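You operate a simulated robot arm through the tools that you are given. There is no shell and no other tool. Be economical: measure what you need, move in short steps, check, and stop when the job is done.

Carry out the task below with a simulated robot arm. There is one attempt and no reset: what you move stays moved.

TASK
Bond the teal pad to the grey panel in the small press, the gap set for its thickness.
Fine: square it with the bar first and push the bar back; one run.

The check looks at the end state, three seconds after you hand in, the way a careful person would. Anything else that was tipped, shoved, dropped, spilled or broken makes it a failure.

THE ROBOT
A 7-joint arm with a fingered hand, fixed in place. Base frame: the origin is at the foot of the arm, x ahead of it, y to its left, z up; the work surface is at about z = 0.82. Lengths are in m, angles in rad, forces in N, time in s.
Its first joint turns from -2.897 to 2.897 rad. Payload 3.7 kg.
Tool frame: the origin (TCP) lies between the finger pads and is the grasp point; the fingertips stand 0.025 m ahead of it; z points along the fingers, y is the line along which they close. Largest opening 0.088 m; the body of the gripper starts 0.029 m behind the TCP. The gripper is a hand of 5 fingers: y runs from the thumb to the fingers, the wrist lies at [-0.013, -0.106, -0.174] in the tool frame.
Orientation is told as [roll, pitch, yaw] about the base's x, y, z axes, in that order, counted from this pose: with the fingers straight down and the wrist toward the robot, the tool's x, y and z point along [0, 1, 0], [1, 0, 0] and [0, 0, -1] of the base frame.

THE INTERFACE
- The arm moves only by the tool arm_command. Its arguments are lists of equal length, an entry for each row: "slide": the shift along the base's x, y, z in m, a list of three; "angular": the turn, a rotation vector about the base's x, y, z in rad, a list of three. In form: {"slide": [[dx, dy, dz], ...], "angular": [[ax, ay, az], ...]}. A call has 1 to 8 rows; each row is the pose to reach, as a shift and turn from the pose commanded when the call began. Rows are played at 5 a second. More than 0.05 m and 0.15 rad between two rows, and nothing of the call is played. A pose out of reach is approached as far as the arm can. The call stops where the force on the tool passes 40 N (or 10 N more than at its start, if that is more) or the arm is blocked; 0.2 s more then pass. In this call time passes only in rows, and 0.2 s behind the last. It gives the time, the measured TCP pose, the force on the tool (base axes), the opening and the grip force at its end, in the units of the frame above (readings bear some noise), with the torque about the TCP (base axes, N m) and any sound that the robot's microphone picked up.
- Cameras (640 x 400 px; columns grow to the right, rows downward): "scene" is fixed at [0.3924, 0.653, 1.5815]; the picture's right is [-1.00, 0.02, 0.00], its down [0.02, 0.97, -0.25] and it looks along [-0.01, -0.25, -0.97] (base axes); focal length 214 px, centre (320, 200). "wrist" rides on the gripper at [0.059, -0.079, -0.105] in the tool frame; the picture's right is [-0.73, 0.32, -0.61], its down [-0.62, -0.68, 0.38] and it looks along [-0.29, 0.66, 0.70] (tool axes); focal length 234 px, centre (320, 200).
- snapshot(camera): a new picture of that camera. It takes no simulated time.
- curl_fingers(index, middle, ring, little, thumb_bend, thumb_turn): sets how far each is bent, from 0 (flat) to 1 (curled in); at 0.3 the hand is open as for a grip, at 0.7 the pads meet at the TCP. One left out holds its place. A second passes; each finger stops where it meets its share of the squeeze, and holds until it gets a number again. It is the only way to open and close the hand. It gives what a move gives, with no picture; readings hold the bend of each and the force on index, middle, ring, little, thumb and palm. thumb_turn goes from beside the hand (0) to across from the fingers (1), as for a grip.
- point_at(camera, pixels): for up to 12 pixels [column, row] of the newest picture of that camera ("zoom" is the newest enlarged one), the place [x, y, z] in the base frame of the surface seen there, good to about 0.003 m, but the place of the scene camera against the robot may be out by one fixed shift of up to 0.012 m in any direction. It takes no simulated time.
- zoom(camera, box): a new picture of the part [left, top, right, bottom] of that camera's present view, enlarged. It takes no simulated time.
- hand_in(): hands the job in; it is judged then, once.

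Keep the steps short. Do not move on a guess: measure, check each grasp and each placing, and mend mistakes. In all there are 80 turns and 38 pictures (those below and enlarged ones count). Leave the gripper open and the arm clear of the work at the hand-in unless told otherwise, and finish with a single line.

The tools are called after "Emit:" as a command line: name --argument value ..., lists and objects as JSON in quotes. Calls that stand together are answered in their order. arm_command: Moves the arm, as the interface text tells. Its arguments: {"type":"object","properties":{"slide":{"type":"array","items":{"type":"array","items":{"type":"number"}}},"angular":{"type":"array","items":{"type":"array","items":{"type":"number"}}}},"required":["slide","angular"]} The other tools are called the same way: curl_fingers (index, middle, ring, little, thumb_bend, thumb_turn) moves the fingers one by one; snapshot (camera) takes a picture; point_at (camera, pixels) gives the place of the surface under pixels of a picture; zoom (camera, box) takes an enlarged picture of a part of a camera's view; hand_in () hands the job in.

At the start:

```text
t: 0.0
eef_pos: [0.3787, 0.2697, 1.2678]
orientation: [0.0, 0.0, 0.002]
force: [0.1, -1.6, -0.2]
ft_torque: [0.01, -0.02, 0.02]
width: 0.0872
finger_force: 0.0
shape: jaw
bend: [0.3, 0.3, 0.3, 0.3, 0.3, 0.98]
finger forces: [0.0, 0.1, 0.0, 0.1, 0.0, 0.0]
```

scene: 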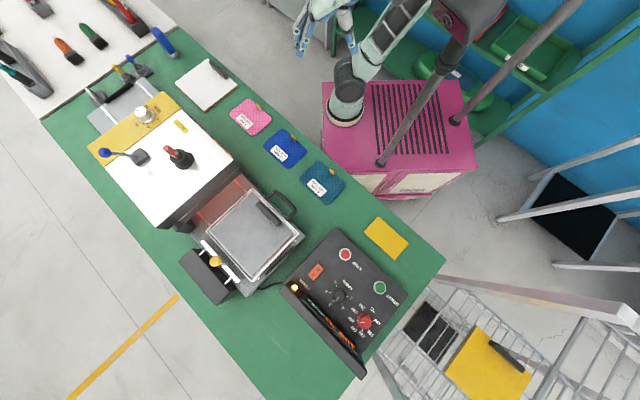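
wrist: 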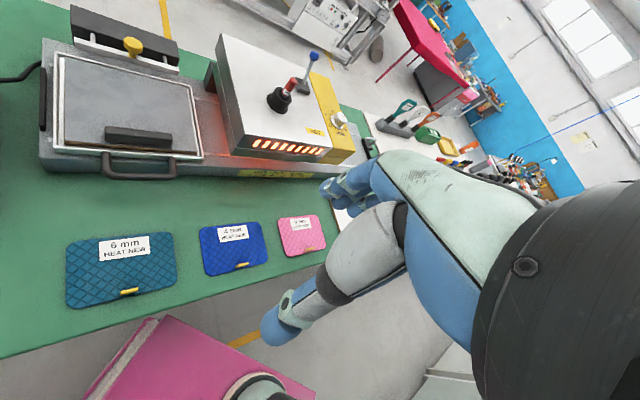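

I see a bench with a press (white heated head with knobs), a tray with a grey panel, three pads, and a control box. I'll enlarge the parts to read labels.

Emit:
zoom --camera "scene" --box '[80, 60, 240, 160]'

Emit:
zoom --camera "scene" --box '[170, 170, 330, 310]'

Emit:
zoom --camera "scene" --box '[270, 220, 430, 380]'

Emit:
zoom --camera "wrist" --box '[200, 30, 380, 180]'

```text
4.00 times, centred on (160, 110) of scene
```

zoom: 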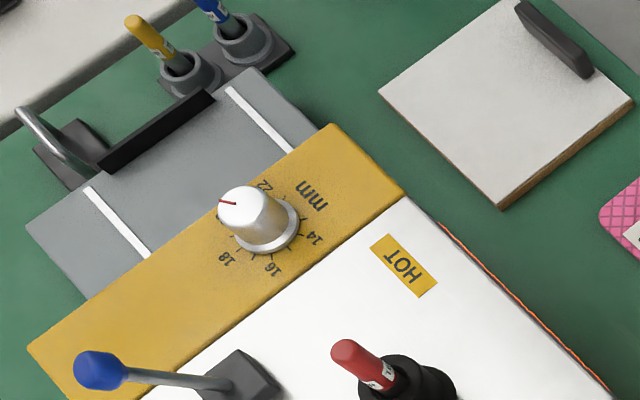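

```text
2.86 times, centred on (250, 240) of scene
```

zoom: 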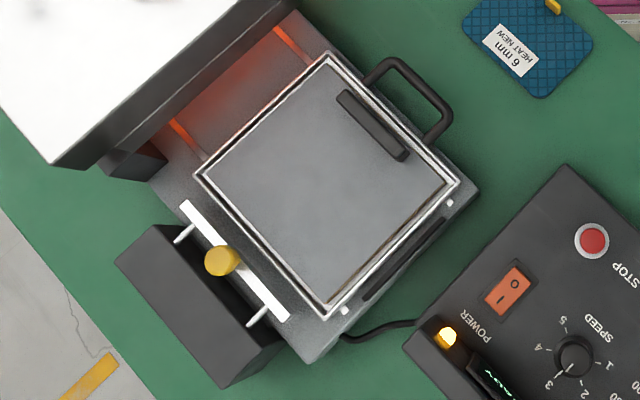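

```text
2.50 times, centred on (350, 300) of scene
```

zoom: 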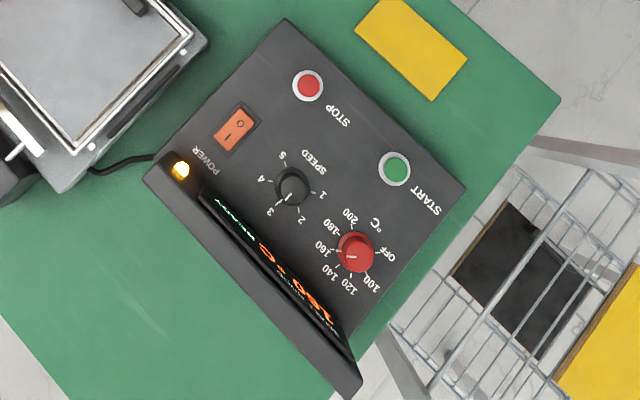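

```text
2.67 times, centred on (290, 105) of wrist
```

zoom: 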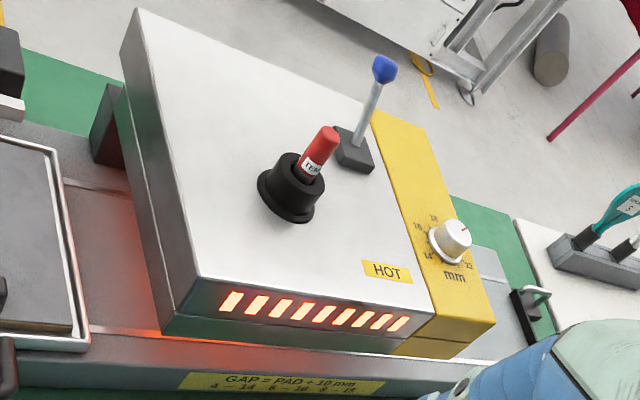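

Gap placard reads GAP = PAD + 10 mm. I'll read the pad labels, the placard, the display and the yellow card.

Emit:
zoom --camera "wrist" --box '[60, 210, 260, 310]'

Emit:
zoom --camera "wrist" --box '[230, 150, 330, 190]'

Emit:
zoom --camera "scene" --box '[280, 270, 370, 380]'

Emit:
zoom --camera "scene" --box '[290, 155, 350, 210]'

```text
3.20 times, centred on (160, 260) of wrist
```

zoom: 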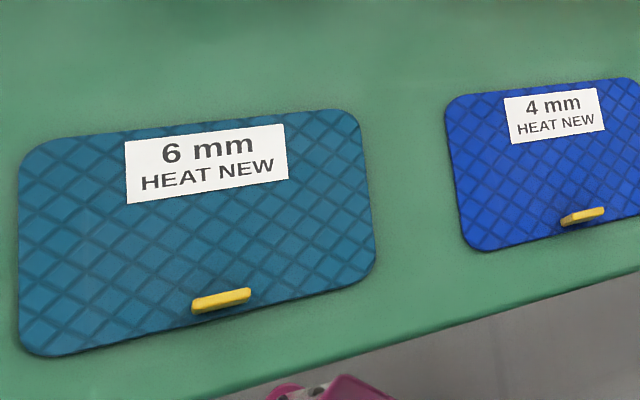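

```text
6.40 times, centred on (280, 170) of wrist
```

zoom: 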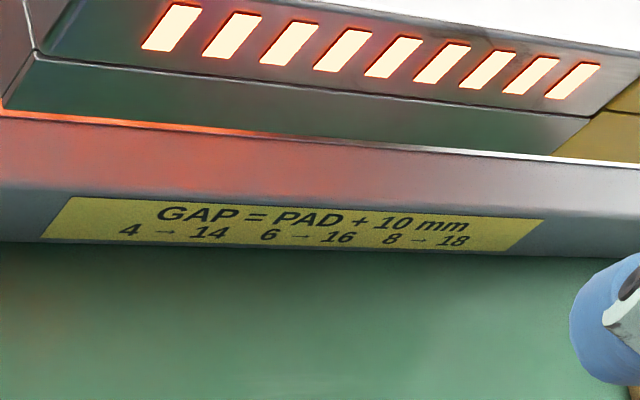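

```text
3.64 times, centred on (325, 325) of scene
```

zoom: 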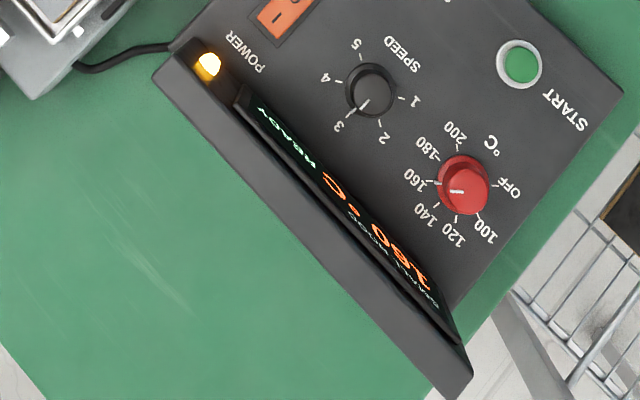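

```text
7.27 times, centred on (320, 182) of scene
```

zoom: 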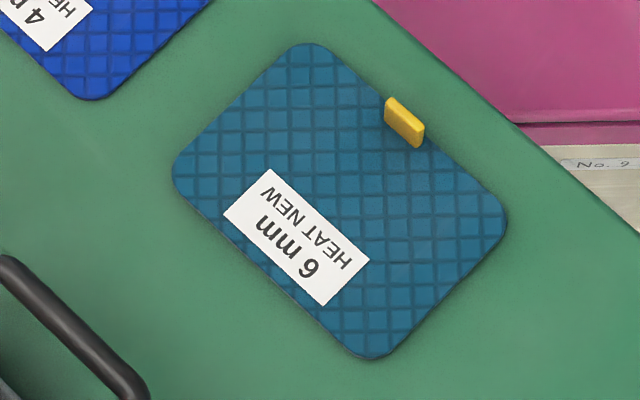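

The pad is 6 mm, so the gap has to be 16. The display says 150 °C and READY. Next I'll measure the key places, and look at the head's knobs and display more closely.

Emit:
point_at --camera "scene" --pixels '[[319, 163], [300, 179], [345, 185], [327, 204], [331, 171], [322, 183], [380, 235], [380, 287], [344, 254], [336, 296], [365, 321], [316, 271]]'

Emit:
point_at --camera "scene" --pixels '[[252, 190], [220, 232], [283, 233], [252, 276], [269, 214], [286, 205], [216, 261], [209, 248], [230, 275], [200, 275], [255, 240], [265, 247]]'

Emit:
point_at --camera "scene" --pixels '[[139, 109], [145, 119], [104, 152], [141, 158], [167, 149], [180, 160], [185, 140], [115, 145], [131, 112], [88, 95], [160, 35], [120, 70]]'

Emit:
zoom --camera "scene" --box '[95, 95, 205, 175]'

Emit:
zoom --camera "wrist" --box '[30, 0, 220, 190]'

```text
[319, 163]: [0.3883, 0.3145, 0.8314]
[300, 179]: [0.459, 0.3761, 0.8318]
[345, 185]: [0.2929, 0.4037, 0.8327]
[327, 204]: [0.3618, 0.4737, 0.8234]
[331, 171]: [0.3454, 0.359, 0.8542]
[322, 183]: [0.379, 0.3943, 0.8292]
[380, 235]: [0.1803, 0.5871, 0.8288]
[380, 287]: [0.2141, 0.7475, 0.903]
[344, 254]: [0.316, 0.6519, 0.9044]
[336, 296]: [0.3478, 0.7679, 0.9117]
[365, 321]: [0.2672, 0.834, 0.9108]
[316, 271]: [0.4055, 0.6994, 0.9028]
```

```text
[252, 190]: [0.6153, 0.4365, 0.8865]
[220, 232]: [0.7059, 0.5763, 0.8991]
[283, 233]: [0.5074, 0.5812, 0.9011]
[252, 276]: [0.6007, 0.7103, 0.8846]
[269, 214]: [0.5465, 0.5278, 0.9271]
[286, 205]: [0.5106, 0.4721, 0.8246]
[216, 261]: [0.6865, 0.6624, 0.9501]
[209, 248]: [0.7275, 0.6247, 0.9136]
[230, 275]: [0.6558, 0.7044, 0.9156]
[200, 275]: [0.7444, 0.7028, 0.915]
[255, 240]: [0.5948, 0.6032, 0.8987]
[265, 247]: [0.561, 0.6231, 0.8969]
```

```text
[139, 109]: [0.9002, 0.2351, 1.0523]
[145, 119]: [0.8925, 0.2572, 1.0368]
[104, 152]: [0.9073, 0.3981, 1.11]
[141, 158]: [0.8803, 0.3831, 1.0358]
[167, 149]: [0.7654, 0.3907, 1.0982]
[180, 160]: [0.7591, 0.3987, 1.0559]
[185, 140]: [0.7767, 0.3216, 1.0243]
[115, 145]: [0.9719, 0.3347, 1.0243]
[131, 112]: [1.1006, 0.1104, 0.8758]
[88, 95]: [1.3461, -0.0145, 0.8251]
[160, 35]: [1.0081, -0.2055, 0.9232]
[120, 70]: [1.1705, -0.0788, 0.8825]
```

```text
5.00 times, centred on (150, 135) of scene
```

zoom: 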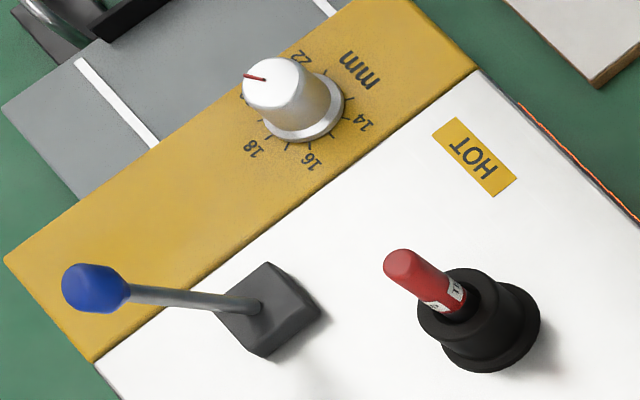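

```text
2.11 times, centred on (125, 95) of wrist
```

zoom: 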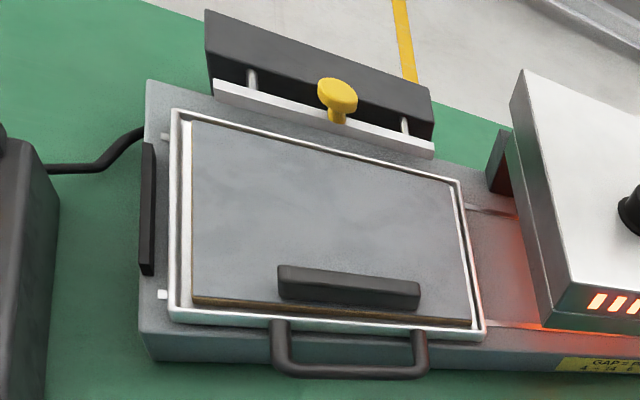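

I'll measure the same things with the wrist camera, so that I can find the scene camera's shift.

Emit:
point_at --camera "wrist" --pixels '[[69, 304], [69, 246], [168, 234], [174, 283], [121, 292], [137, 290], [129, 290], [123, 247], [340, 119], [314, 56], [294, 81], [290, 96]]'

Emit:
point_at --camera "wrist" --pixels '[[65, 61], [190, 89], [196, 151], [68, 140], [107, 130], [170, 137], [138, 132], [133, 44], [77, 44], [177, 71], [60, 52], [202, 155]]'

Emit:
point_at --camera "scene" --pixels '[[254, 192], [296, 235], [209, 231], [252, 278], [268, 213], [258, 204], [278, 224], [321, 163], [302, 178], [343, 186], [325, 202], [330, 170]]'

Emit:
snapshot --camera "wrist"

```text
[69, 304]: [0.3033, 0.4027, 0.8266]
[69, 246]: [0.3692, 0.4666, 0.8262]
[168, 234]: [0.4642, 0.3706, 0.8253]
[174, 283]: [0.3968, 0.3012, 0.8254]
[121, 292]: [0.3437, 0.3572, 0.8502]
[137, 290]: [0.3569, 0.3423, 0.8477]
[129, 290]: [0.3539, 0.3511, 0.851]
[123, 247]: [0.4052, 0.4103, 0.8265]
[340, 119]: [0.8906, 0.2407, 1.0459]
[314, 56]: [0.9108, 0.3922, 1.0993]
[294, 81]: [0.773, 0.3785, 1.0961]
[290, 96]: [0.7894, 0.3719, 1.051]
```

```text
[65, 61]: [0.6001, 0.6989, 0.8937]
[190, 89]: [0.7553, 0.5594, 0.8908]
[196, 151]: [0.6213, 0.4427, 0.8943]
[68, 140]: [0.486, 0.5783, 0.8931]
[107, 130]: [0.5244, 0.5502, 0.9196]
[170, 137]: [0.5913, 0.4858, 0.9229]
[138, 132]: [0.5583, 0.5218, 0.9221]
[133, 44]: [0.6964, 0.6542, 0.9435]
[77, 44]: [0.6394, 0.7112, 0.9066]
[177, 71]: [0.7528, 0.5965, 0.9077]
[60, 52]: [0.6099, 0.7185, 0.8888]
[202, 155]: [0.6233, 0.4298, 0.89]
```

```text
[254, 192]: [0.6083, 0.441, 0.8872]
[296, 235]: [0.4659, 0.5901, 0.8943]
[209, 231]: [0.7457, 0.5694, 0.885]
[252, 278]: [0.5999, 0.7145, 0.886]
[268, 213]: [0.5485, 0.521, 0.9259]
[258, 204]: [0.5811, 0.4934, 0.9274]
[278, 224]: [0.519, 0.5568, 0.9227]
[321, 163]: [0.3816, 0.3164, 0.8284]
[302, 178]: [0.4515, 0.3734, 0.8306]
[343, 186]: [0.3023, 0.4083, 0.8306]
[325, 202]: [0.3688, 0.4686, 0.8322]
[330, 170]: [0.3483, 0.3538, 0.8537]
```

```text
25 pictures are left
```

wrist: 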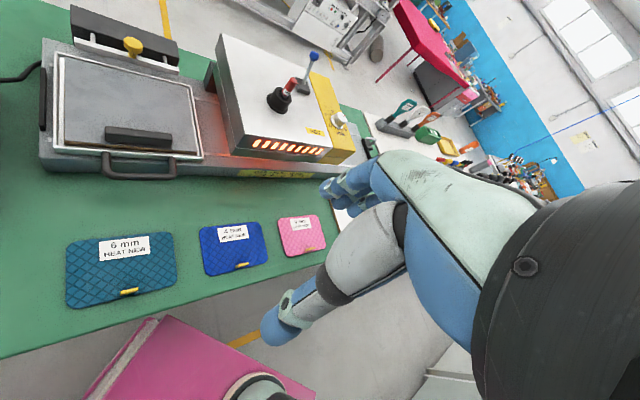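

The wrist camera is tied to the robot, so I take its measurements:
- Machine axis is at -45°.
- Dial is near (0.891, 0.241), top at 1.048.
- Pad tab is at (0.353, 0.350), top at 0.850.

I'll do the gap dial first, moving high over the head towards it.

Emit:
arm_command --slide '[[0.05, -0.003, 0], [0.1, -0.006, 0], [0.15, -0.009, 0], [0.2, -0.012, 0], [0.25, -0.015, 0], [0.3, -0.018, 0], [0.35, -0.022, 0], [0.4, -0.026, -0.02]]' --angular '[[0, 0, 0], [0, 0, 0], [0, 0, 0], [0, 0, 0], [0, 0, 0], [0, 0, 0], [0, 0, 0], [0, 0, 0]]'

Emit:
snapshot --camera "wrist"

```text
refused: row 7 steps farther than a row can; nothing moved
```

```text
24 pictures are left
```

wrist: 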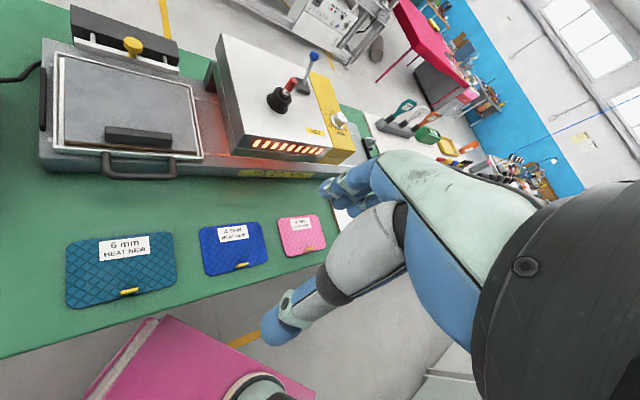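

The step was slightly too long, so nothing moved. I'll repeat it with smaller steps.

Emit:
arm_command --slide '[[0.048, -0.003, 0], [0.096, -0.006, 0], [0.144, -0.009, 0], [0.192, -0.012, 0], [0.24, -0.015, 0], [0.288, -0.018, 0], [0.336, -0.022, 0], [0.384, -0.026, 0]]' --angular '[[0, 0, 0], [0, 0, 0], [0, 0, 0], [0, 0, 0], [0, 0, 0], [0, 0, 0], [0, 0, 0], [0, 0, 0]]'

```text
t: 1.8
eef_pos: [0.7619, 0.2431, 1.2695]
orientation: [-0.001, -0.001, 0.003]
force: [-0.3, -0.5, 0.4]
ft_torque: [0.0, -0.03, 0.01]
width: 0.088
finger_force: 0.0
shape: jaw
bend: [0.3, 0.3, 0.3, 0.3, 0.3, 0.98]
finger forces: [0.1, 0.0, 0.1, 0.1, 0.0, 0.0]
```

Next I'll go above the dial, lower to 1.15, and look.

Emit:
arm_command --slide '[[0.045, 0, 0], [0.09, 0, 0], [0.125, -0.001, -0.03], [0.1285, -0.002, -0.07], [0.1285, -0.002, -0.115]]' --angular '[[0, 0, 0], [0, 0, -0.1], [0, 0, -0.2], [0, 0, -0.26], [0, 0, -0.26]]'

Emit:
snapshot --camera "wrist"

```text
t: 3.0
eef_pos: [0.8907, 0.2414, 1.1554]
orientation: [0.0, -0.002, -0.26]
force: [0.2, -0.5, -0.5]
ft_torque: [-0.04, 0.01, -0.02]
width: 0.0879
finger_force: 0.0
shape: jaw
bend: [0.3, 0.3, 0.3, 0.3, 0.3, 0.98]
finger forces: [0.1, 0.0, 0.0, 0.0, 0.1, 0.1]
```

```text
23 pictures are left
```

wrist: 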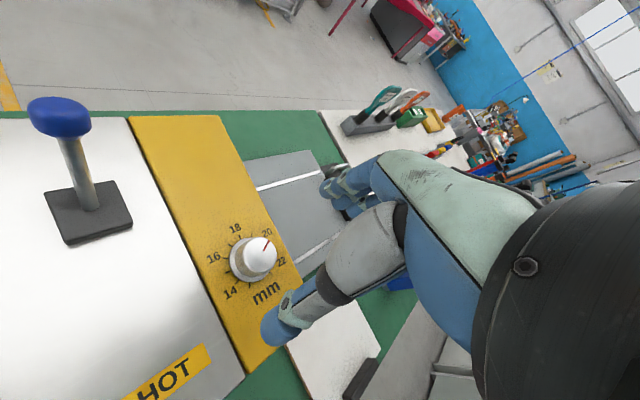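

The dial is clear: it shows about 20. I'll enlarge it and measure.

Emit:
zoom --camera "wrist" --box '[190, 210, 310, 310]'

Emit:
point_at --camera "wrist" --pixels '[[258, 251], [247, 252], [272, 250], [262, 270], [243, 263], [232, 255], [230, 294], [213, 258], [235, 229], [267, 233], [281, 263], [215, 235]]'

```text
4.00 times, centred on (250, 260) of wrist
```

zoom: 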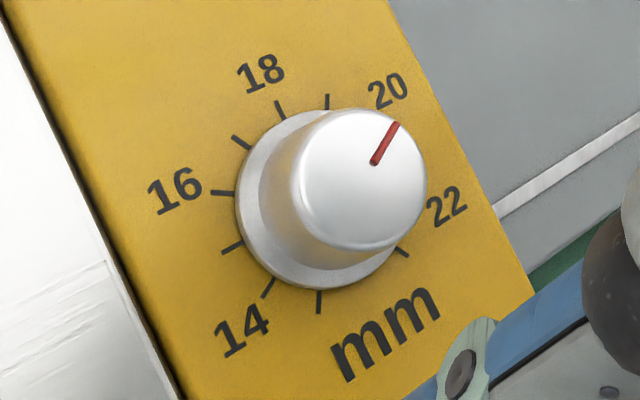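

```text
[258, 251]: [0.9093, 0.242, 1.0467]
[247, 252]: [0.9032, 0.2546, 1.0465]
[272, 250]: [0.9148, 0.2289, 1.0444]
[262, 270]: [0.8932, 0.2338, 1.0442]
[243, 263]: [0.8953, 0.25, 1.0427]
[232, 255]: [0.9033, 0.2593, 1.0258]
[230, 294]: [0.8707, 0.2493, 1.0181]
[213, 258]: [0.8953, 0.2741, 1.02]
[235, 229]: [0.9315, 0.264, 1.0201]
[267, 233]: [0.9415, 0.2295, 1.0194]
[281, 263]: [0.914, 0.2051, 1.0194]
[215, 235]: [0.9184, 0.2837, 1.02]
```

Dial centre is (0.906, 0.239) and the pointer sits exactly at 20. Number 16 is 120° counter-clockwise from it. I'll lower over the knob.

Emit:
arm_command --slide '[[0.0155, -0.0025, -0.04], [0.0155, -0.0025, -0.08], [0.0155, -0.0025, -0.09], [0.0155, -0.0025, -0.099]]' --angular '[[0, 0, 0], [0, 0, 0], [0, 0, 0], [0, 0, 0]]'

Emit:
snapshot --camera "wrist"

```text
t: 4.0
eef_pos: [0.9045, 0.2391, 1.0547]
orientation: [0.001, -0.001, -0.259]
force: [-0.3, 0.6, -0.9]
ft_torque: [-0.01, -0.01, 0.03]
width: 0.0876
finger_force: 0.1
shape: jaw
bend: [0.3, 0.3, 0.3, 0.3, 0.3, 0.98]
finger forces: [0.1, 0.0, 0.1, 0.0, 0.0, 0.0]
```

```text
21 pictures are left
```

wrist: 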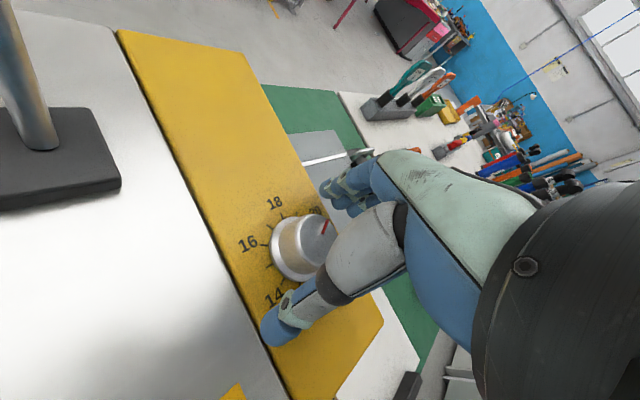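

The knob is between thumb and fingers, so I'll close on it.

Emit:
curl_fingers --index 0.7 --middle 0.7 --ring 0.7 --little 0.7 --thumb_bend 0.7

```text
t: 5.0
eef_pos: [0.905, 0.2393, 1.0554]
orientation: [-0.001, 0.001, -0.26]
force: [11.0, -4.5, 1.6]
ft_torque: [-0.11, -0.31, -0.02]
width: 0.028
finger_force: 12.6
shape: fingers
bend: [0.55, 0.59, 0.7, 0.7, 0.6, 0.97]
finger forces: [9.0, 8.7, 0.1, 0.0, 6.8, 0.1]
```

Index, middle and thumb hold the knob. I'll turn +60°.

Emit:
arm_command --slide '[[0, 0, 0], [0, 0, 0], [0, 0, 0], [0, 0, 0], [0, 0, 0], [0, 0, 0], [0, 0, 0], [0, 0, 0]]' --angular '[[0, 0, 0.131], [0, 0, 0.262], [0, 0, 0.393], [0, 0, 0.524], [0, 0, 0.654], [0, 0, 0.785], [0, 0, 0.916], [0, 0, 1.047]]'

Emit:
zoom --camera "scene" --box '[95, 75, 205, 155]'

```text
t: 6.8
eef_pos: [0.9085, 0.2412, 1.0536]
orientation: [0.0, 0.002, 0.791]
force: [6.4, -0.2, 2.7]
ft_torque: [-0.04, -0.18, 0.04]
width: 0.0278
finger_force: 11.8
shape: fingers
bend: [0.58, 0.61, 0.7, 0.7, 0.58, 0.97]
finger forces: [6.3, 8.1, 0.1, 0.0, 9.3, 0.0]
```

```text
5.00 times, centred on (150, 115) of scene
```

zoom: 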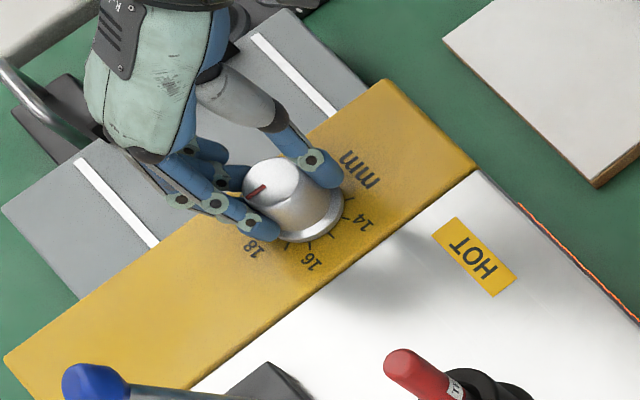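

The pointer turned about 40°, so there was some slip. I'll open, raise and check it.

Emit:
curl_fingers --index 0.3 --middle 0.3 --ring 0.3 --little 0.3 --thumb_bend 0.3

Emit:
arm_command --slide '[[0, 0, 0.04], [0, 0, 0.04], [0, 0, 0.04], [0, 0, 0.04], [0, 0, 0.04], [0, 0, 0.04], [0, 0, 0.04], [0, 0, 0.04]]' --angular '[[0, 0, 0], [0, 0, -0.15], [0, 0, -0.3], [0, 0, -0.45], [0, 0, -0.6], [0, 0, -0.75], [0, 0, -0.9], [0, 0, -1.047]]'

Emit:
zoom --camera "wrist" --box '[230, 170, 370, 280]'

```text
t: 7.8
eef_pos: [0.9075, 0.2396, 1.0559]
orientation: [0.001, 0.0, 0.787]
force: [-0.2, 0.7, 0.2]
ft_torque: [0.0, -0.01, 0.03]
width: 0.0844
finger_force: 0.0
shape: fingers
bend: [0.3, 0.3, 0.3, 0.3, 0.3, 0.97]
finger forces: [0.0, 0.0, 0.0, 0.0, 0.1, 0.0]
```

```text
t: 9.6
eef_pos: [0.9091, 0.2383, 1.0956]
orientation: [-0.001, 0.0, -0.263]
force: [0.1, -0.1, -0.8]
ft_torque: [0.02, 0.0, 0.0]
width: 0.0845
finger_force: 0.1
shape: fingers
bend: [0.3, 0.3, 0.3, 0.3, 0.3, 0.97]
finger forces: [0.0, 0.0, 0.1, 0.1, 0.1, 0.0]
```

```text
3.64 times, centred on (300, 225) of wrist
```

zoom: 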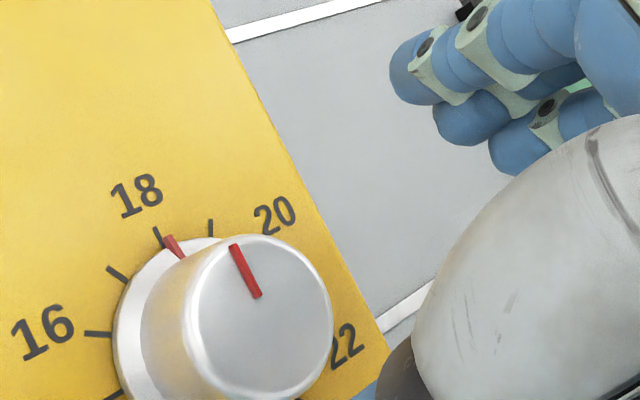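

The red mark on the collar is just short of 18, so about 63° remain. I'll lower, grip, and turn again with a little extra.

Emit:
arm_command --slide '[[0, 0, -0.02], [0, 0, -0.04]]' --angular '[[0, 0, 0], [0, 0, 0]]'

Emit:
curl_fingers --index 0.7 --middle 0.7 --thumb_bend 0.7

Emit:
arm_command --slide '[[0, 0, 0], [0, 0, 0], [0, 0, 0], [0, 0, 0], [0, 0, 0], [0, 0, 0], [0, 0, 0], [0, 0, 0]]' --angular '[[0, 0, 0.143], [0, 0, 0.286], [0, 0, 0.429], [0, 0, 0.572], [0, 0, 0.715], [0, 0, 0.858], [0, 0, 1.001], [0, 0, 1.144]]'

Emit:
curl_fingers --index 0.3 --middle 0.3 --thumb_bend 0.3

Emit:
arm_command --slide '[[0, 0, 0.045], [0, 0, 0.045], [0, 0, 0.045], [0, 0, 0.045], [0, 0, 0.045], [0, 0, 0.045], [0, 0, 0.045], [0, 0, 0.045]]' --angular '[[0, 0, 0], [0, 0, -0.15], [0, 0, -0.3], [0, 0, -0.45], [0, 0, -0.6], [0, 0, -0.75], [0, 0, -0.9], [0, 0, -1.047]]'

Emit:
zoom --camera "wrist" --box '[220, 190, 360, 300]'

```text
t: 10.2
eef_pos: [0.9085, 0.2386, 1.0543]
orientation: [-0.002, 0.0, -0.261]
force: [0.9, 0.5, 0.0]
ft_torque: [0.02, -0.03, 0.02]
width: 0.0845
finger_force: 0.1
shape: fingers
bend: [0.3, 0.3, 0.3, 0.3, 0.3, 0.97]
finger forces: [0.1, 0.0, 0.0, 0.0, 0.1, 0.1]
```

```text
t: 11.2
eef_pos: [0.9089, 0.2386, 1.0556]
orientation: [0.0, 0.0, -0.259]
force: [4.7, -3.6, 0.9]
ft_torque: [-0.08, -0.13, 0.03]
width: 0.0283
finger_force: 11.5
shape: fingers
bend: [0.58, 0.62, 0.3, 0.3, 0.57, 0.97]
finger forces: [7.5, 6.8, 0.0, 0.1, 8.7, 0.0]
```

```text
t: 13.0
eef_pos: [0.9087, 0.2388, 1.054]
orientation: [0.0, -0.004, 0.889]
force: [7.1, 2.3, 5.8]
ft_torque: [0.08, -0.18, -0.03]
width: 0.0283
finger_force: 12.4
shape: fingers
bend: [0.57, 0.61, 0.3, 0.3, 0.58, 0.96]
finger forces: [7.7, 8.6, 0.0, 0.0, 8.9, 0.1]
```

```text
t: 14.0
eef_pos: [0.909, 0.2396, 1.0526]
orientation: [-0.001, -0.002, 0.886]
force: [0.0, 0.2, 0.4]
ft_torque: [-0.02, 0.0, 0.03]
width: 0.0843
finger_force: 0.0
shape: fingers
bend: [0.3, 0.3, 0.3, 0.3, 0.3, 0.97]
finger forces: [0.0, 0.0, 0.1, 0.0, 0.1, 0.0]
```

```text
t: 15.8
eef_pos: [0.9079, 0.2389, 1.0994]
orientation: [-0.001, 0.0, -0.164]
force: [0.4, 0.3, 0.2]
ft_torque: [0.02, 0.02, -0.02]
width: 0.0846
finger_force: 0.0
shape: fingers
bend: [0.3, 0.3, 0.3, 0.3, 0.3, 0.97]
finger forces: [0.0, 0.1, 0.0, 0.0, 0.0, 0.0]
```

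```text
3.64 times, centred on (290, 245) of wrist
```

zoom: 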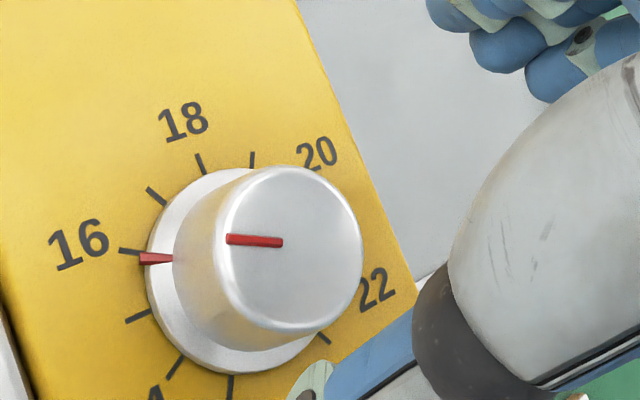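

The mark is very slightly past 16. I'll quantify that.

Emit:
point_at --camera "zoom" --pixels '[[128, 250], [136, 252], [157, 196], [180, 368], [231, 386], [326, 338], [145, 258], [168, 259], [230, 239], [280, 242], [199, 164], [138, 318]]'

```text
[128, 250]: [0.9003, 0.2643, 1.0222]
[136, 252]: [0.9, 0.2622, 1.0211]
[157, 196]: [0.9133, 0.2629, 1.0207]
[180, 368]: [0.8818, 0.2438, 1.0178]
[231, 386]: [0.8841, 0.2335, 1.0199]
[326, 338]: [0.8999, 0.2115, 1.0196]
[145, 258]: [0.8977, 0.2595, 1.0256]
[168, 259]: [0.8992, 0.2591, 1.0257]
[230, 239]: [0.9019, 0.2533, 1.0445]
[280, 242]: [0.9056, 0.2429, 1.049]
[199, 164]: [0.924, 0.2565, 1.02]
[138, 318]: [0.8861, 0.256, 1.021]
```

It's about 5° past (15.85), so I'll correct by turning back about 0.085 rad.

Emit:
arm_command --slide '[[0, 0, -0.022], [0, 0, -0.045]]' --angular '[[0, 0, 0], [0, 0, 0]]'

Emit:
curl_fingers --index 0.7 --middle 0.7 --thumb_bend 0.7

Emit:
arm_command --slide '[[0, 0, 0], [0, 0, 0]]' --angular '[[0, 0, -0.045], [0, 0, -0.09]]'

Emit:
curl_fingers --index 0.3 --middle 0.3 --thumb_bend 0.3

Emit:
arm_command --slide '[[0, 0, 0.045], [0, 0, 0.09], [0, 0, 0.12]]' --angular '[[0, 0, 0], [0, 0, 0], [0, 0, 0]]'

Emit:
zoom --camera "wrist" --box '[200, 190, 330, 300]'

```text
t: 16.4
eef_pos: [0.9091, 0.2396, 1.054]
orientation: [0.0, -0.002, -0.162]
force: [-0.2, 0.4, 0.1]
ft_torque: [0.02, 0.0, 0.0]
width: 0.0847
finger_force: 0.0
shape: fingers
bend: [0.3, 0.3, 0.3, 0.3, 0.3, 0.97]
finger forces: [0.0, 0.0, 0.1, 0.1, 0.0, 0.1]
```

```text
t: 17.4
eef_pos: [0.9091, 0.2392, 1.0534]
orientation: [-0.001, 0.002, -0.162]
force: [5.7, -3.3, 2.4]
ft_torque: [-0.09, -0.22, 0.02]
width: 0.0277
finger_force: 11.9
shape: fingers
bend: [0.58, 0.61, 0.3, 0.3, 0.58, 0.96]
finger forces: [7.1, 8.7, 0.0, 0.0, 8.6, 0.0]
```

```text
t: 18.0
eef_pos: [0.9077, 0.2399, 1.0546]
orientation: [-0.001, -0.001, -0.253]
force: [9.3, -2.8, 4.6]
ft_torque: [-0.13, -0.36, 0.05]
width: 0.0276
finger_force: 13.3
shape: fingers
bend: [0.57, 0.6, 0.3, 0.3, 0.59, 0.96]
finger forces: [8.4, 10.5, 0.1, 0.0, 7.9, 0.0]
```

```text
t: 19.0
eef_pos: [0.9082, 0.24, 1.0532]
orientation: [0.0, 0.0, -0.253]
force: [0.8, 0.3, -0.5]
ft_torque: [-0.01, 0.01, -0.02]
width: 0.0843
finger_force: 0.0
shape: fingers
bend: [0.3, 0.3, 0.3, 0.3, 0.3, 0.97]
finger forces: [0.0, 0.1, 0.0, 0.0, 0.0, 0.0]
```

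```text
t: 19.8
eef_pos: [0.9069, 0.2405, 1.1746]
orientation: [0.0, 0.003, -0.252]
force: [-0.4, -0.3, -0.7]
ft_torque: [0.0, -0.01, 0.04]
width: 0.0842
finger_force: 0.1
shape: fingers
bend: [0.3, 0.3, 0.3, 0.3, 0.3, 0.97]
finger forces: [0.1, 0.1, 0.0, 0.0, 0.0, 0.0]
```

```text
3.64 times, centred on (265, 245) of wrist
```

zoom: 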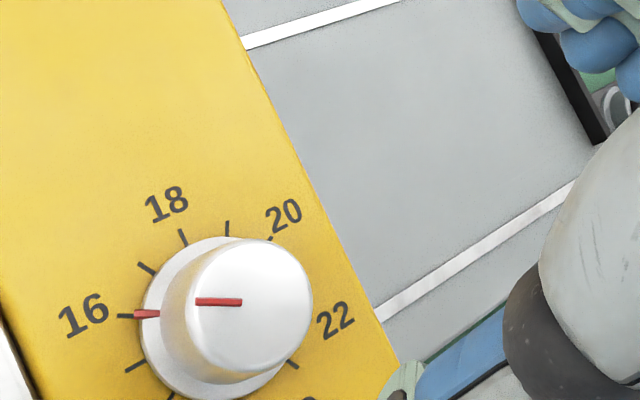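

The dial reads 16 and is aligned. Next I'll travel back to the pad, turning to yaw 45°.

Emit:
arm_command --slide '[[0, 0, 0.04], [-0.048, 0, 0.06], [-0.096, 0, 0.06], [-0.144, 0, 0.06], [-0.192, 0, 0.06], [-0.24, 0.01, 0.06], [-0.288, 0.02, 0.06], [-0.334, 0.037, 0.06]]' --angular '[[0, 0, 0.05], [0, 0, 0.15], [0, 0, 0.28], [0, 0, 0.4], [0, 0, 0.52], [0, 0, 0.64], [0, 0, 0.76], [0, 0, 0.9]]'

Emit:
arm_command --slide '[[-0.046, 0.014, 0], [-0.092, 0.028, 0], [-0.138, 0.042, 0], [-0.182, 0.056, 0], [-0.222, 0.0725, -0.02], [-0.222, 0.0725, -0.065], [-0.222, 0.0725, -0.11], [-0.222, 0.0725, -0.155]]' --angular '[[0, 0, 0.04], [0, 0, 0.08], [0, 0, 0.12], [0, 0, 0.137], [0, 0, 0.137], [0, 0, 0.137], [0, 0, 0.137], [0, 0, 0.137]]'

Emit:
snapshot --camera "wrist"

```text
refused: row 2 steps farther than a row can; nothing moved
```

```text
t: 21.6
eef_pos: [0.6889, 0.3157, 1.0422]
orientation: [0.015, -0.019, -0.113]
force: [-3.5, -0.2, 21.3]
ft_torque: [-0.4, -1.04, -0.13]
width: 0.0852
finger_force: 10.5
shape: fingers
bend: [0.3, 0.3, 0.3, 0.3, 0.3, 0.97]
finger forces: [1.6, 19.4, 0.0, 0.0, 0.0, 0.1]
stopped in row 8: the force on the tool passed its limit at 68 N (the readings are from after the stop); the commanded pose is now the measured one
```

```text
16 pictures are left
```

wrist: 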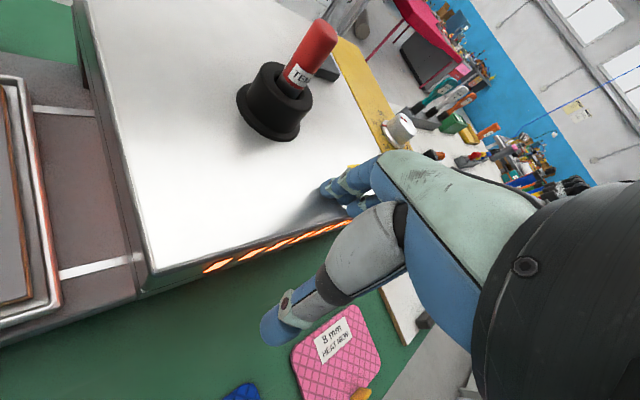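

My mistake: the first call was refused but the second still ran, and a finger touched down on the head's top edge. The arm stopped there. I'll raise straight up and then check that nothing shifted.

Emit:
arm_command --slide '[[0, 0, 0.03], [0, 0, 0.075], [0, 0, 0.12], [0, 0, 0.165]]' --angular '[[0, 0, 0], [0, 0, 0], [0, 0, 0], [0, 0, 0]]'

Emit:
snapshot --camera "scene"

```text
t: 22.6
eef_pos: [0.6848, 0.3153, 1.2002]
orientation: [0.011, -0.015, -0.111]
force: [0.1, 0.0, -0.1]
ft_torque: [0.01, -0.04, -0.01]
width: 0.0848
finger_force: 0.0
shape: fingers
bend: [0.3, 0.3, 0.3, 0.3, 0.3, 0.97]
finger forces: [0.1, 0.1, 0.0, 0.0, 0.1, 0.0]
```

```text
15 pictures are left
```

scene: 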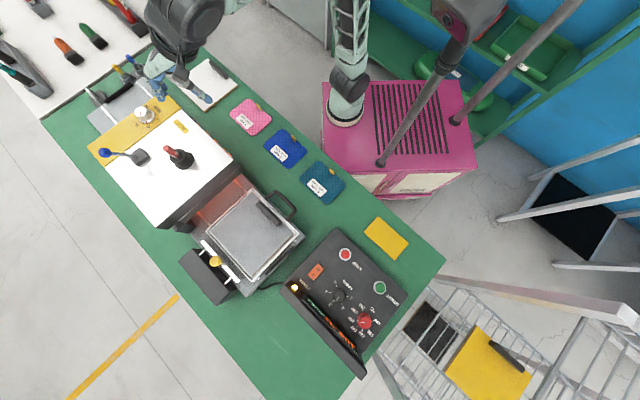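

Nothing shifted. I'll carry on to the pad at height, taking out the small tilt.

Emit:
arm_command --slide '[[-0.042, 0.004, 0], [-0.084, 0.008, 0], [-0.126, 0.012, 0], [-0.168, 0.016, 0], [-0.21, 0.02, 0], [-0.252, 0.025, 0], [-0.294, 0.03, 0], [-0.334, 0.035, 0]]' --angular '[[-0.011, 0.015, 0.11], [-0.011, 0.015, 0.22], [-0.011, 0.015, 0.33], [-0.011, 0.015, 0.44], [-0.011, 0.015, 0.55], [-0.011, 0.015, 0.66], [-0.011, 0.015, 0.78], [-0.011, 0.015, 0.896]]'

```text
t: 24.4
eef_pos: [0.3528, 0.3523, 1.2001]
orientation: [0.006, 0.004, 0.786]
force: [-0.5, 0.3, -0.3]
ft_torque: [-0.01, 0.04, 0.03]
width: 0.0849
finger_force: 0.1
shape: fingers
bend: [0.3, 0.3, 0.3, 0.3, 0.3, 0.97]
finger forces: [0.0, 0.0, 0.1, 0.0, 0.0, 0.1]
```

Next I lower above the tab and look.

Emit:
arm_command --slide '[[-0.001, -0.002, -0.049], [-0.001, -0.002, -0.098], [-0.001, -0.002, -0.147], [-0.001, -0.002, -0.196], [-0.001, -0.002, -0.245], [-0.001, -0.002, -0.28]]' --angular '[[-0.006, -0.004, 0], [-0.006, -0.004, 0], [-0.006, -0.004, 0], [-0.006, -0.004, 0], [-0.006, -0.004, 0], [-0.006, -0.004, 0]]'

Emit:
snapshot --camera "wrist"

```text
t: 25.8
eef_pos: [0.3536, 0.3501, 0.9189]
orientation: [0.0, 0.001, 0.784]
force: [-0.1, -0.1, 0.1]
ft_torque: [0.0, -0.03, 0.02]
width: 0.0848
finger_force: 0.0
shape: fingers
bend: [0.3, 0.3, 0.3, 0.3, 0.3, 0.97]
finger forces: [0.0, 0.1, 0.0, 0.1, 0.1, 0.0]
```

```text
14 pictures are left
```

wrist: 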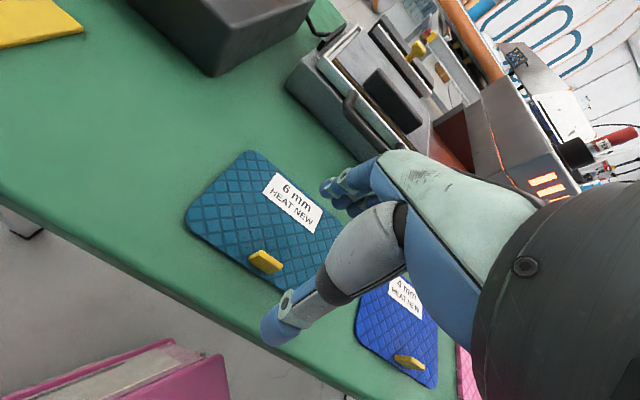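

Emit:
point_at --camera "wrist" --pixels '[[251, 258], [265, 251], [281, 265], [268, 258], [265, 266], [250, 152], [188, 220], [280, 288], [300, 200]]'

```text
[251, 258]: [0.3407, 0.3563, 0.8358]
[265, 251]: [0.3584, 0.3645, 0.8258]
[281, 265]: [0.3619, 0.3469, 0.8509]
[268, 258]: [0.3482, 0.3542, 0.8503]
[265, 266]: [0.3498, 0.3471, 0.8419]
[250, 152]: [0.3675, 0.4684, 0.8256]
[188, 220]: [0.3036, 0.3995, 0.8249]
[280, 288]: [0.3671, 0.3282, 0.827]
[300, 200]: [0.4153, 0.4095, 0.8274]
```

The tab is within 3 mm of the TCP. I'll make a small correction and lower to 0.855.

Emit:
arm_command --slide '[[-0.002, 0.001, -0.03], [-0.002, 0.001, -0.05], [-0.002, 0.001, -0.058], [-0.002, 0.001, -0.064]]' --angular '[[0, 0, 0], [0, 0, 0], [0, 0, 0], [0, 0, 0]]'

Emit:
curl_fingers --index 0.72 --middle 0.72 --thumb_bend 0.72

Emit:
snapshot --camera "wrist"

```text
t: 26.8
eef_pos: [0.3529, 0.3502, 0.8569]
orientation: [-0.003, 0.007, 0.784]
force: [0.3, -0.6, 0.6]
ft_torque: [0.03, 0.02, -0.01]
width: 0.0849
finger_force: 0.1
shape: fingers
bend: [0.3, 0.3, 0.3, 0.3, 0.3, 0.97]
finger forces: [0.0, 0.0, 0.0, 0.0, 0.0, 0.0]
```

```text
t: 27.8
eef_pos: [0.3517, 0.3496, 0.858]
orientation: [-0.002, 0.003, 0.783]
force: [0.3, -0.5, -0.4]
ft_torque: [0.02, 0.03, 0.01]
width: 0.0
finger_force: 3.9
shape: fingers
bend: [0.71, 0.71, 0.3, 0.3, 0.69, 0.97]
finger forces: [2.6, 0.9, 0.0, 0.0, 3.6, 0.1]
```

```text
13 pictures are left
```

wrist: 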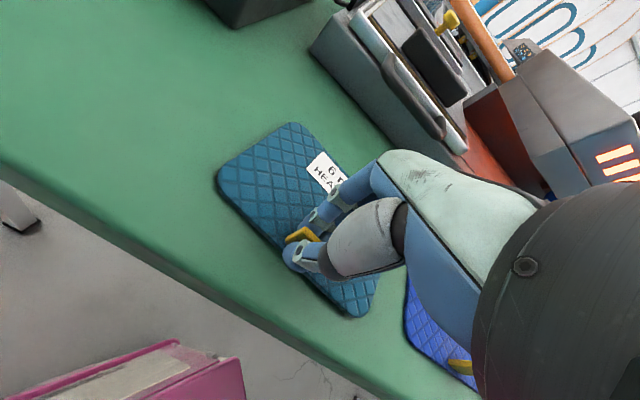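

Emit:
zoom --camera "wrist" --box '[250, 190, 370, 290]'

```text
4.00 times, centred on (310, 240) of wrist
```

zoom: 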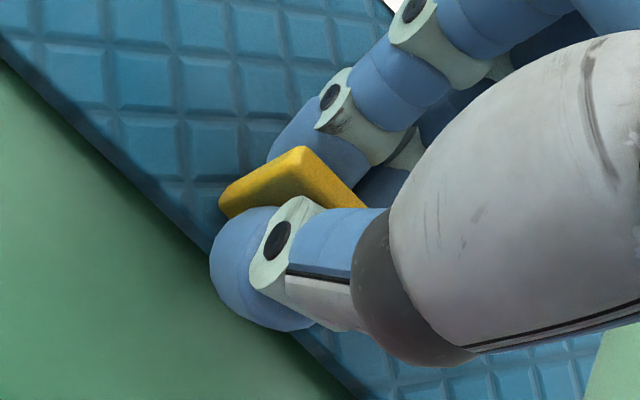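

The tab is between thumb and index/middle tips, but the squeeze is light. I'll tighten.

Emit:
curl_fingers --index 0.85 --middle 0.85 --thumb_bend 0.85

```text
t: 28.8
eef_pos: [0.3518, 0.3493, 0.857]
orientation: [-0.002, 0.004, 0.783]
force: [0.1, 0.0, -0.5]
ft_torque: [-0.03, 0.0, -0.02]
width: 0.0
finger_force: 12.4
shape: fingers
bend: [0.75, 0.85, 0.3, 0.3, 0.74, 0.93]
finger forces: [12.3, 0.0, 0.0, 0.0, 12.5, 0.0]
```

Index and thumb hold at 12 N. I'll make a small test lift.

Emit:
arm_command --slide '[[0, 0, 0.015], [0, 0, 0.04], [0, 0, 0.07]]' --angular '[[0, 0, 0], [0, 0, 0], [0, 0, 0]]'

Emit:
snapshot --camera "wrist"

```text
t: 29.6
eef_pos: [0.3538, 0.3485, 0.9294]
orientation: [-0.002, 0.004, 0.784]
force: [-0.1, 0.3, -0.1]
ft_torque: [0.03, -0.02, 0.03]
width: 0.0
finger_force: 12.9
shape: fingers
bend: [0.75, 0.85, 0.3, 0.3, 0.74, 0.93]
finger forces: [12.5, 0.0, 0.1, 0.0, 12.4, 0.0]
```

```text
11 pictures are left
```

wrist: 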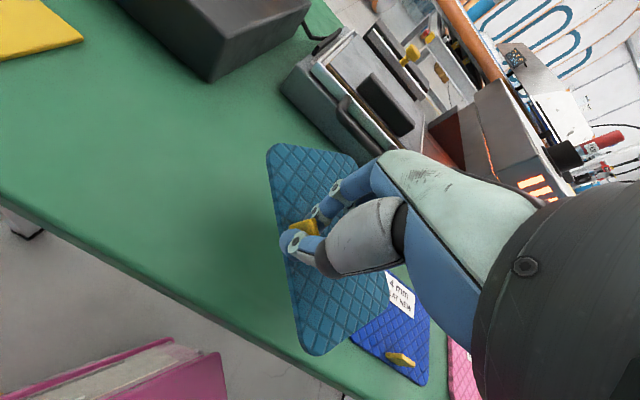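

The pad is up but has tilted in the grip. I'll measure how.

Emit:
point_at --camera "wrist" --pixels '[[272, 150], [340, 155], [292, 275], [310, 345], [370, 330], [285, 220], [302, 227], [340, 300], [310, 180]]'

```text
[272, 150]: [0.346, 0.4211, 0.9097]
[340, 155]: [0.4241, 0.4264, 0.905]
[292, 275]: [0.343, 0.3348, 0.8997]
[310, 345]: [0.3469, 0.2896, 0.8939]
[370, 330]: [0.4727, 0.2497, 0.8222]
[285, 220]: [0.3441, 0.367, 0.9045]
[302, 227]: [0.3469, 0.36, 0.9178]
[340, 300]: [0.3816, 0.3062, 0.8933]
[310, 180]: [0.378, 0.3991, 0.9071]
```

The pad yawed about -45° in the grip but is nearly level. I can offset that by turning the hand to yaw 90°. First I raise, then carry it slowly.

Emit:
arm_command --slide '[[0, 0, 0.02], [0, 0, 0.045], [0, 0, 0.07], [0, 0, 0.095]]' --angular '[[0, 0, 0.07], [0, 0, 0.15], [0, 0, 0.23], [0, 0, 0.3]]'

Emit:
arm_command --slide '[[0.03, 0.024, 0], [0.06, 0.05, 0], [0.09, 0.075, 0], [0.12, 0.1, 0], [0.155, 0.125, 0], [0.19, 0.155, 0], [0.225, 0.185, 0], [0.25, 0.205, 0]]' --angular '[[0, 0, 0.06], [0, 0, 0.12], [0, 0, 0.18], [0, 0, 0.24], [0, 0, 0.3], [0, 0, 0.36], [0, 0, 0.42], [0, 0, 0.485]]'

Emit:
snapshot --camera "wrist"

```text
t: 30.6
eef_pos: [0.3509, 0.3488, 1.0258]
orientation: [-0.002, 0.002, 1.085]
force: [0.5, -0.7, 0.3]
ft_torque: [-0.01, 0.0, 0.04]
width: 0.0001
finger_force: 12.9
shape: fingers
bend: [0.75, 0.85, 0.3, 0.3, 0.75, 0.93]
finger forces: [13.0, 0.0, 0.1, 0.0, 12.9, 0.1]
```

```text
t: 32.4
eef_pos: [0.6004, 0.5523, 1.0245]
orientation: [-0.002, 0.003, 1.572]
force: [-0.5, -0.7, -0.3]
ft_torque: [-0.02, -0.02, -0.01]
width: 0.0002
finger_force: 13.8
shape: fingers
bend: [0.75, 0.85, 0.3, 0.3, 0.75, 0.93]
finger forces: [13.3, 0.0, 0.0, 0.0, 13.3, 0.0]
```

```text
10 pictures are left
```

wrist: 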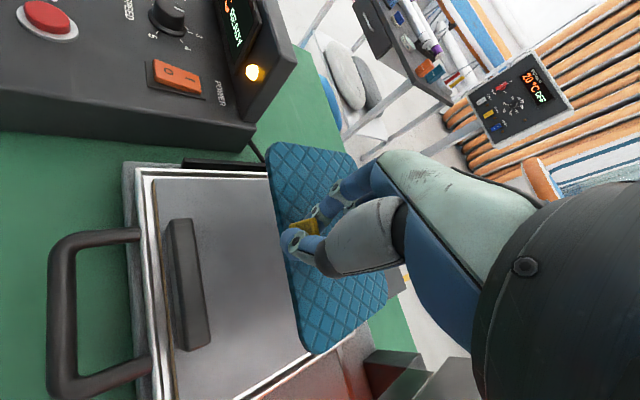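

The pad edge is now parallel to the panel handle. I'll measure both.

Emit:
point_at --camera "wrist" --pixels '[[270, 152], [306, 345], [345, 155], [384, 290], [285, 235], [180, 225], [190, 225], [190, 340], [205, 335], [158, 190], [175, 370], [160, 280]]'

```text
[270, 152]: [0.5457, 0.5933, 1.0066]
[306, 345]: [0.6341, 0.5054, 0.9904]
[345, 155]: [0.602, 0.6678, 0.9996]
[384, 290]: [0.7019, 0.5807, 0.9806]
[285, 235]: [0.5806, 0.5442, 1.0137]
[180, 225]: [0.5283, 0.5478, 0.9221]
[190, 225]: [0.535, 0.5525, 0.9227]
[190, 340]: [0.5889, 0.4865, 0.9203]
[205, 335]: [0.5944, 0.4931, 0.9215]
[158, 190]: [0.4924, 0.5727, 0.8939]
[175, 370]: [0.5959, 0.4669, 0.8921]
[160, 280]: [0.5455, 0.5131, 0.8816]
```

The pad is square, centred at u≈0.026, v≈0.853. I'll level it, shift it outward, and lower most of the way.

Emit:
arm_command --slide '[[0.009, 0.004, -0.01], [0.0184, 0.007, -0.03], [0.0184, 0.007, -0.055], [0.0184, 0.007, -0.076]]' --angular '[[-0.015, -0.065, 0], [-0.03, -0.13, 0], [-0.03, -0.13, 0], [-0.03, -0.13, 0]]'

Emit:
snapshot --camera "wrist"

```text
t: 33.4
eef_pos: [0.6203, 0.5608, 0.9474]
orientation: [-0.131, 0.032, 1.567]
force: [-0.2, -0.3, 1.5]
ft_torque: [-0.02, -0.01, 0.05]
width: 0.0
finger_force: 13.6
shape: fingers
bend: [0.75, 0.85, 0.3, 0.3, 0.75, 0.93]
finger forces: [13.4, 0.0, 0.0, 0.0, 13.5, 0.0]
```

```text
9 pictures are left
```

wrist: 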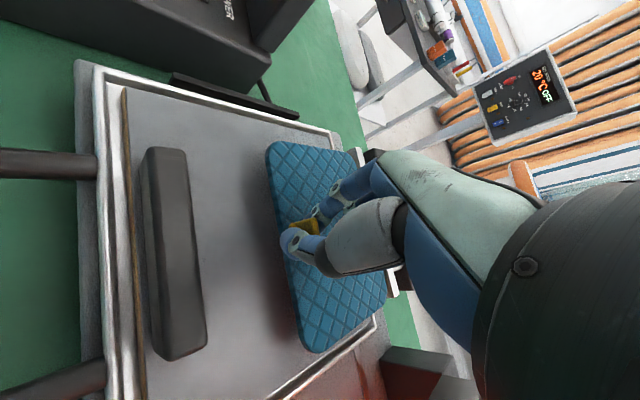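

Emit:
point_at --camera "wrist" --pixels '[[272, 155], [306, 340], [340, 158], [380, 290], [285, 270], [240, 250], [335, 140], [325, 360], [340, 370], [180, 250]]'

```text
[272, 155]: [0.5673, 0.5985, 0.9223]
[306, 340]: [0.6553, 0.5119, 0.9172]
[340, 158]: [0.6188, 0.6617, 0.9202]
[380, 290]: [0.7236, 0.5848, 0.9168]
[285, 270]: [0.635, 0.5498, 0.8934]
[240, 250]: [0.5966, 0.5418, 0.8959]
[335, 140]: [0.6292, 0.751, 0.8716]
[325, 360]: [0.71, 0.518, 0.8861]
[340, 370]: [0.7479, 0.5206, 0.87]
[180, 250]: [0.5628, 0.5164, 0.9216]
```

The pad is level to a few mm, with about 19 mm to go. I'll lower gently.

Emit:
arm_command --slide '[[-0.004, 0.004, -0.008], [-0.004, 0.004, -0.013], [-0.004, 0.004, -0.017], [-0.004, 0.004, -0.019]]' --angular '[[0, 0, 0], [0, 0, 0], [0, 0, 0], [0, 0, 0]]'

```text
t: 34.4
eef_pos: [0.6167, 0.5651, 0.9287]
orientation: [-0.131, 0.033, 1.567]
force: [-0.1, -0.5, -0.8]
ft_torque: [0.01, 0.01, -0.01]
width: 0.0
finger_force: 13.9
shape: fingers
bend: [0.75, 0.85, 0.3, 0.3, 0.75, 0.93]
finger forces: [13.5, 0.0, 0.0, 0.0, 13.6, 0.0]
```

No contact yet. I'll go a little lower.

Emit:
arm_command --slide '[[0, 0, -0.002], [0, 0, -0.004]]' --angular '[[0, 0, 0], [0, 0, 0]]'

```text
t: 35.0
eef_pos: [0.6163, 0.5641, 0.9266]
orientation: [-0.133, 0.032, 1.567]
force: [-0.6, -0.6, 9.9]
ft_torque: [0.0, 0.05, 0.02]
width: 0.0
finger_force: 15.3
shape: fingers
bend: [0.75, 0.85, 0.3, 0.3, 0.75, 0.93]
finger forces: [15.0, 0.1, 0.0, 0.0, 15.8, 0.0]
```

Contact at 10 N. I'll release by opening thumb and index slightly, leaving the middle finger as it is.

Emit:
curl_fingers --index 0.6 --thumb_bend 0.6

Emit:
snapshot --camera "wrist"

```text
t: 36.0
eef_pos: [0.6163, 0.5657, 0.9272]
orientation: [-0.132, 0.031, 1.568]
force: [2.1, 2.2, 23.6]
ft_torque: [0.2, 0.09, -0.04]
width: 0.0101
finger_force: 12.5
shape: fingers
bend: [0.67, 0.85, 0.3, 0.3, 0.6, 0.97]
finger forces: [25.8, 0.1, 0.0, 0.1, 0.0, 0.1]
```

```text
8 pictures are left
```

wrist: 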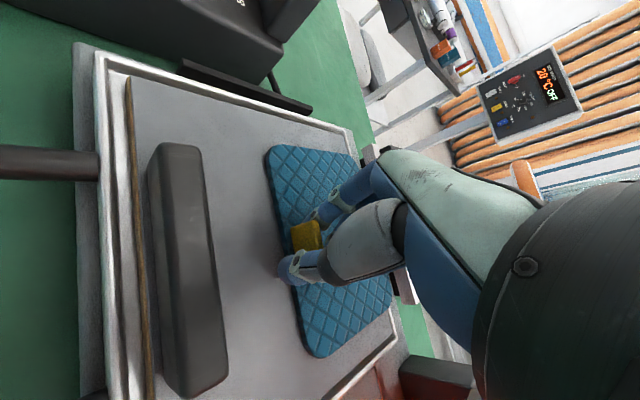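

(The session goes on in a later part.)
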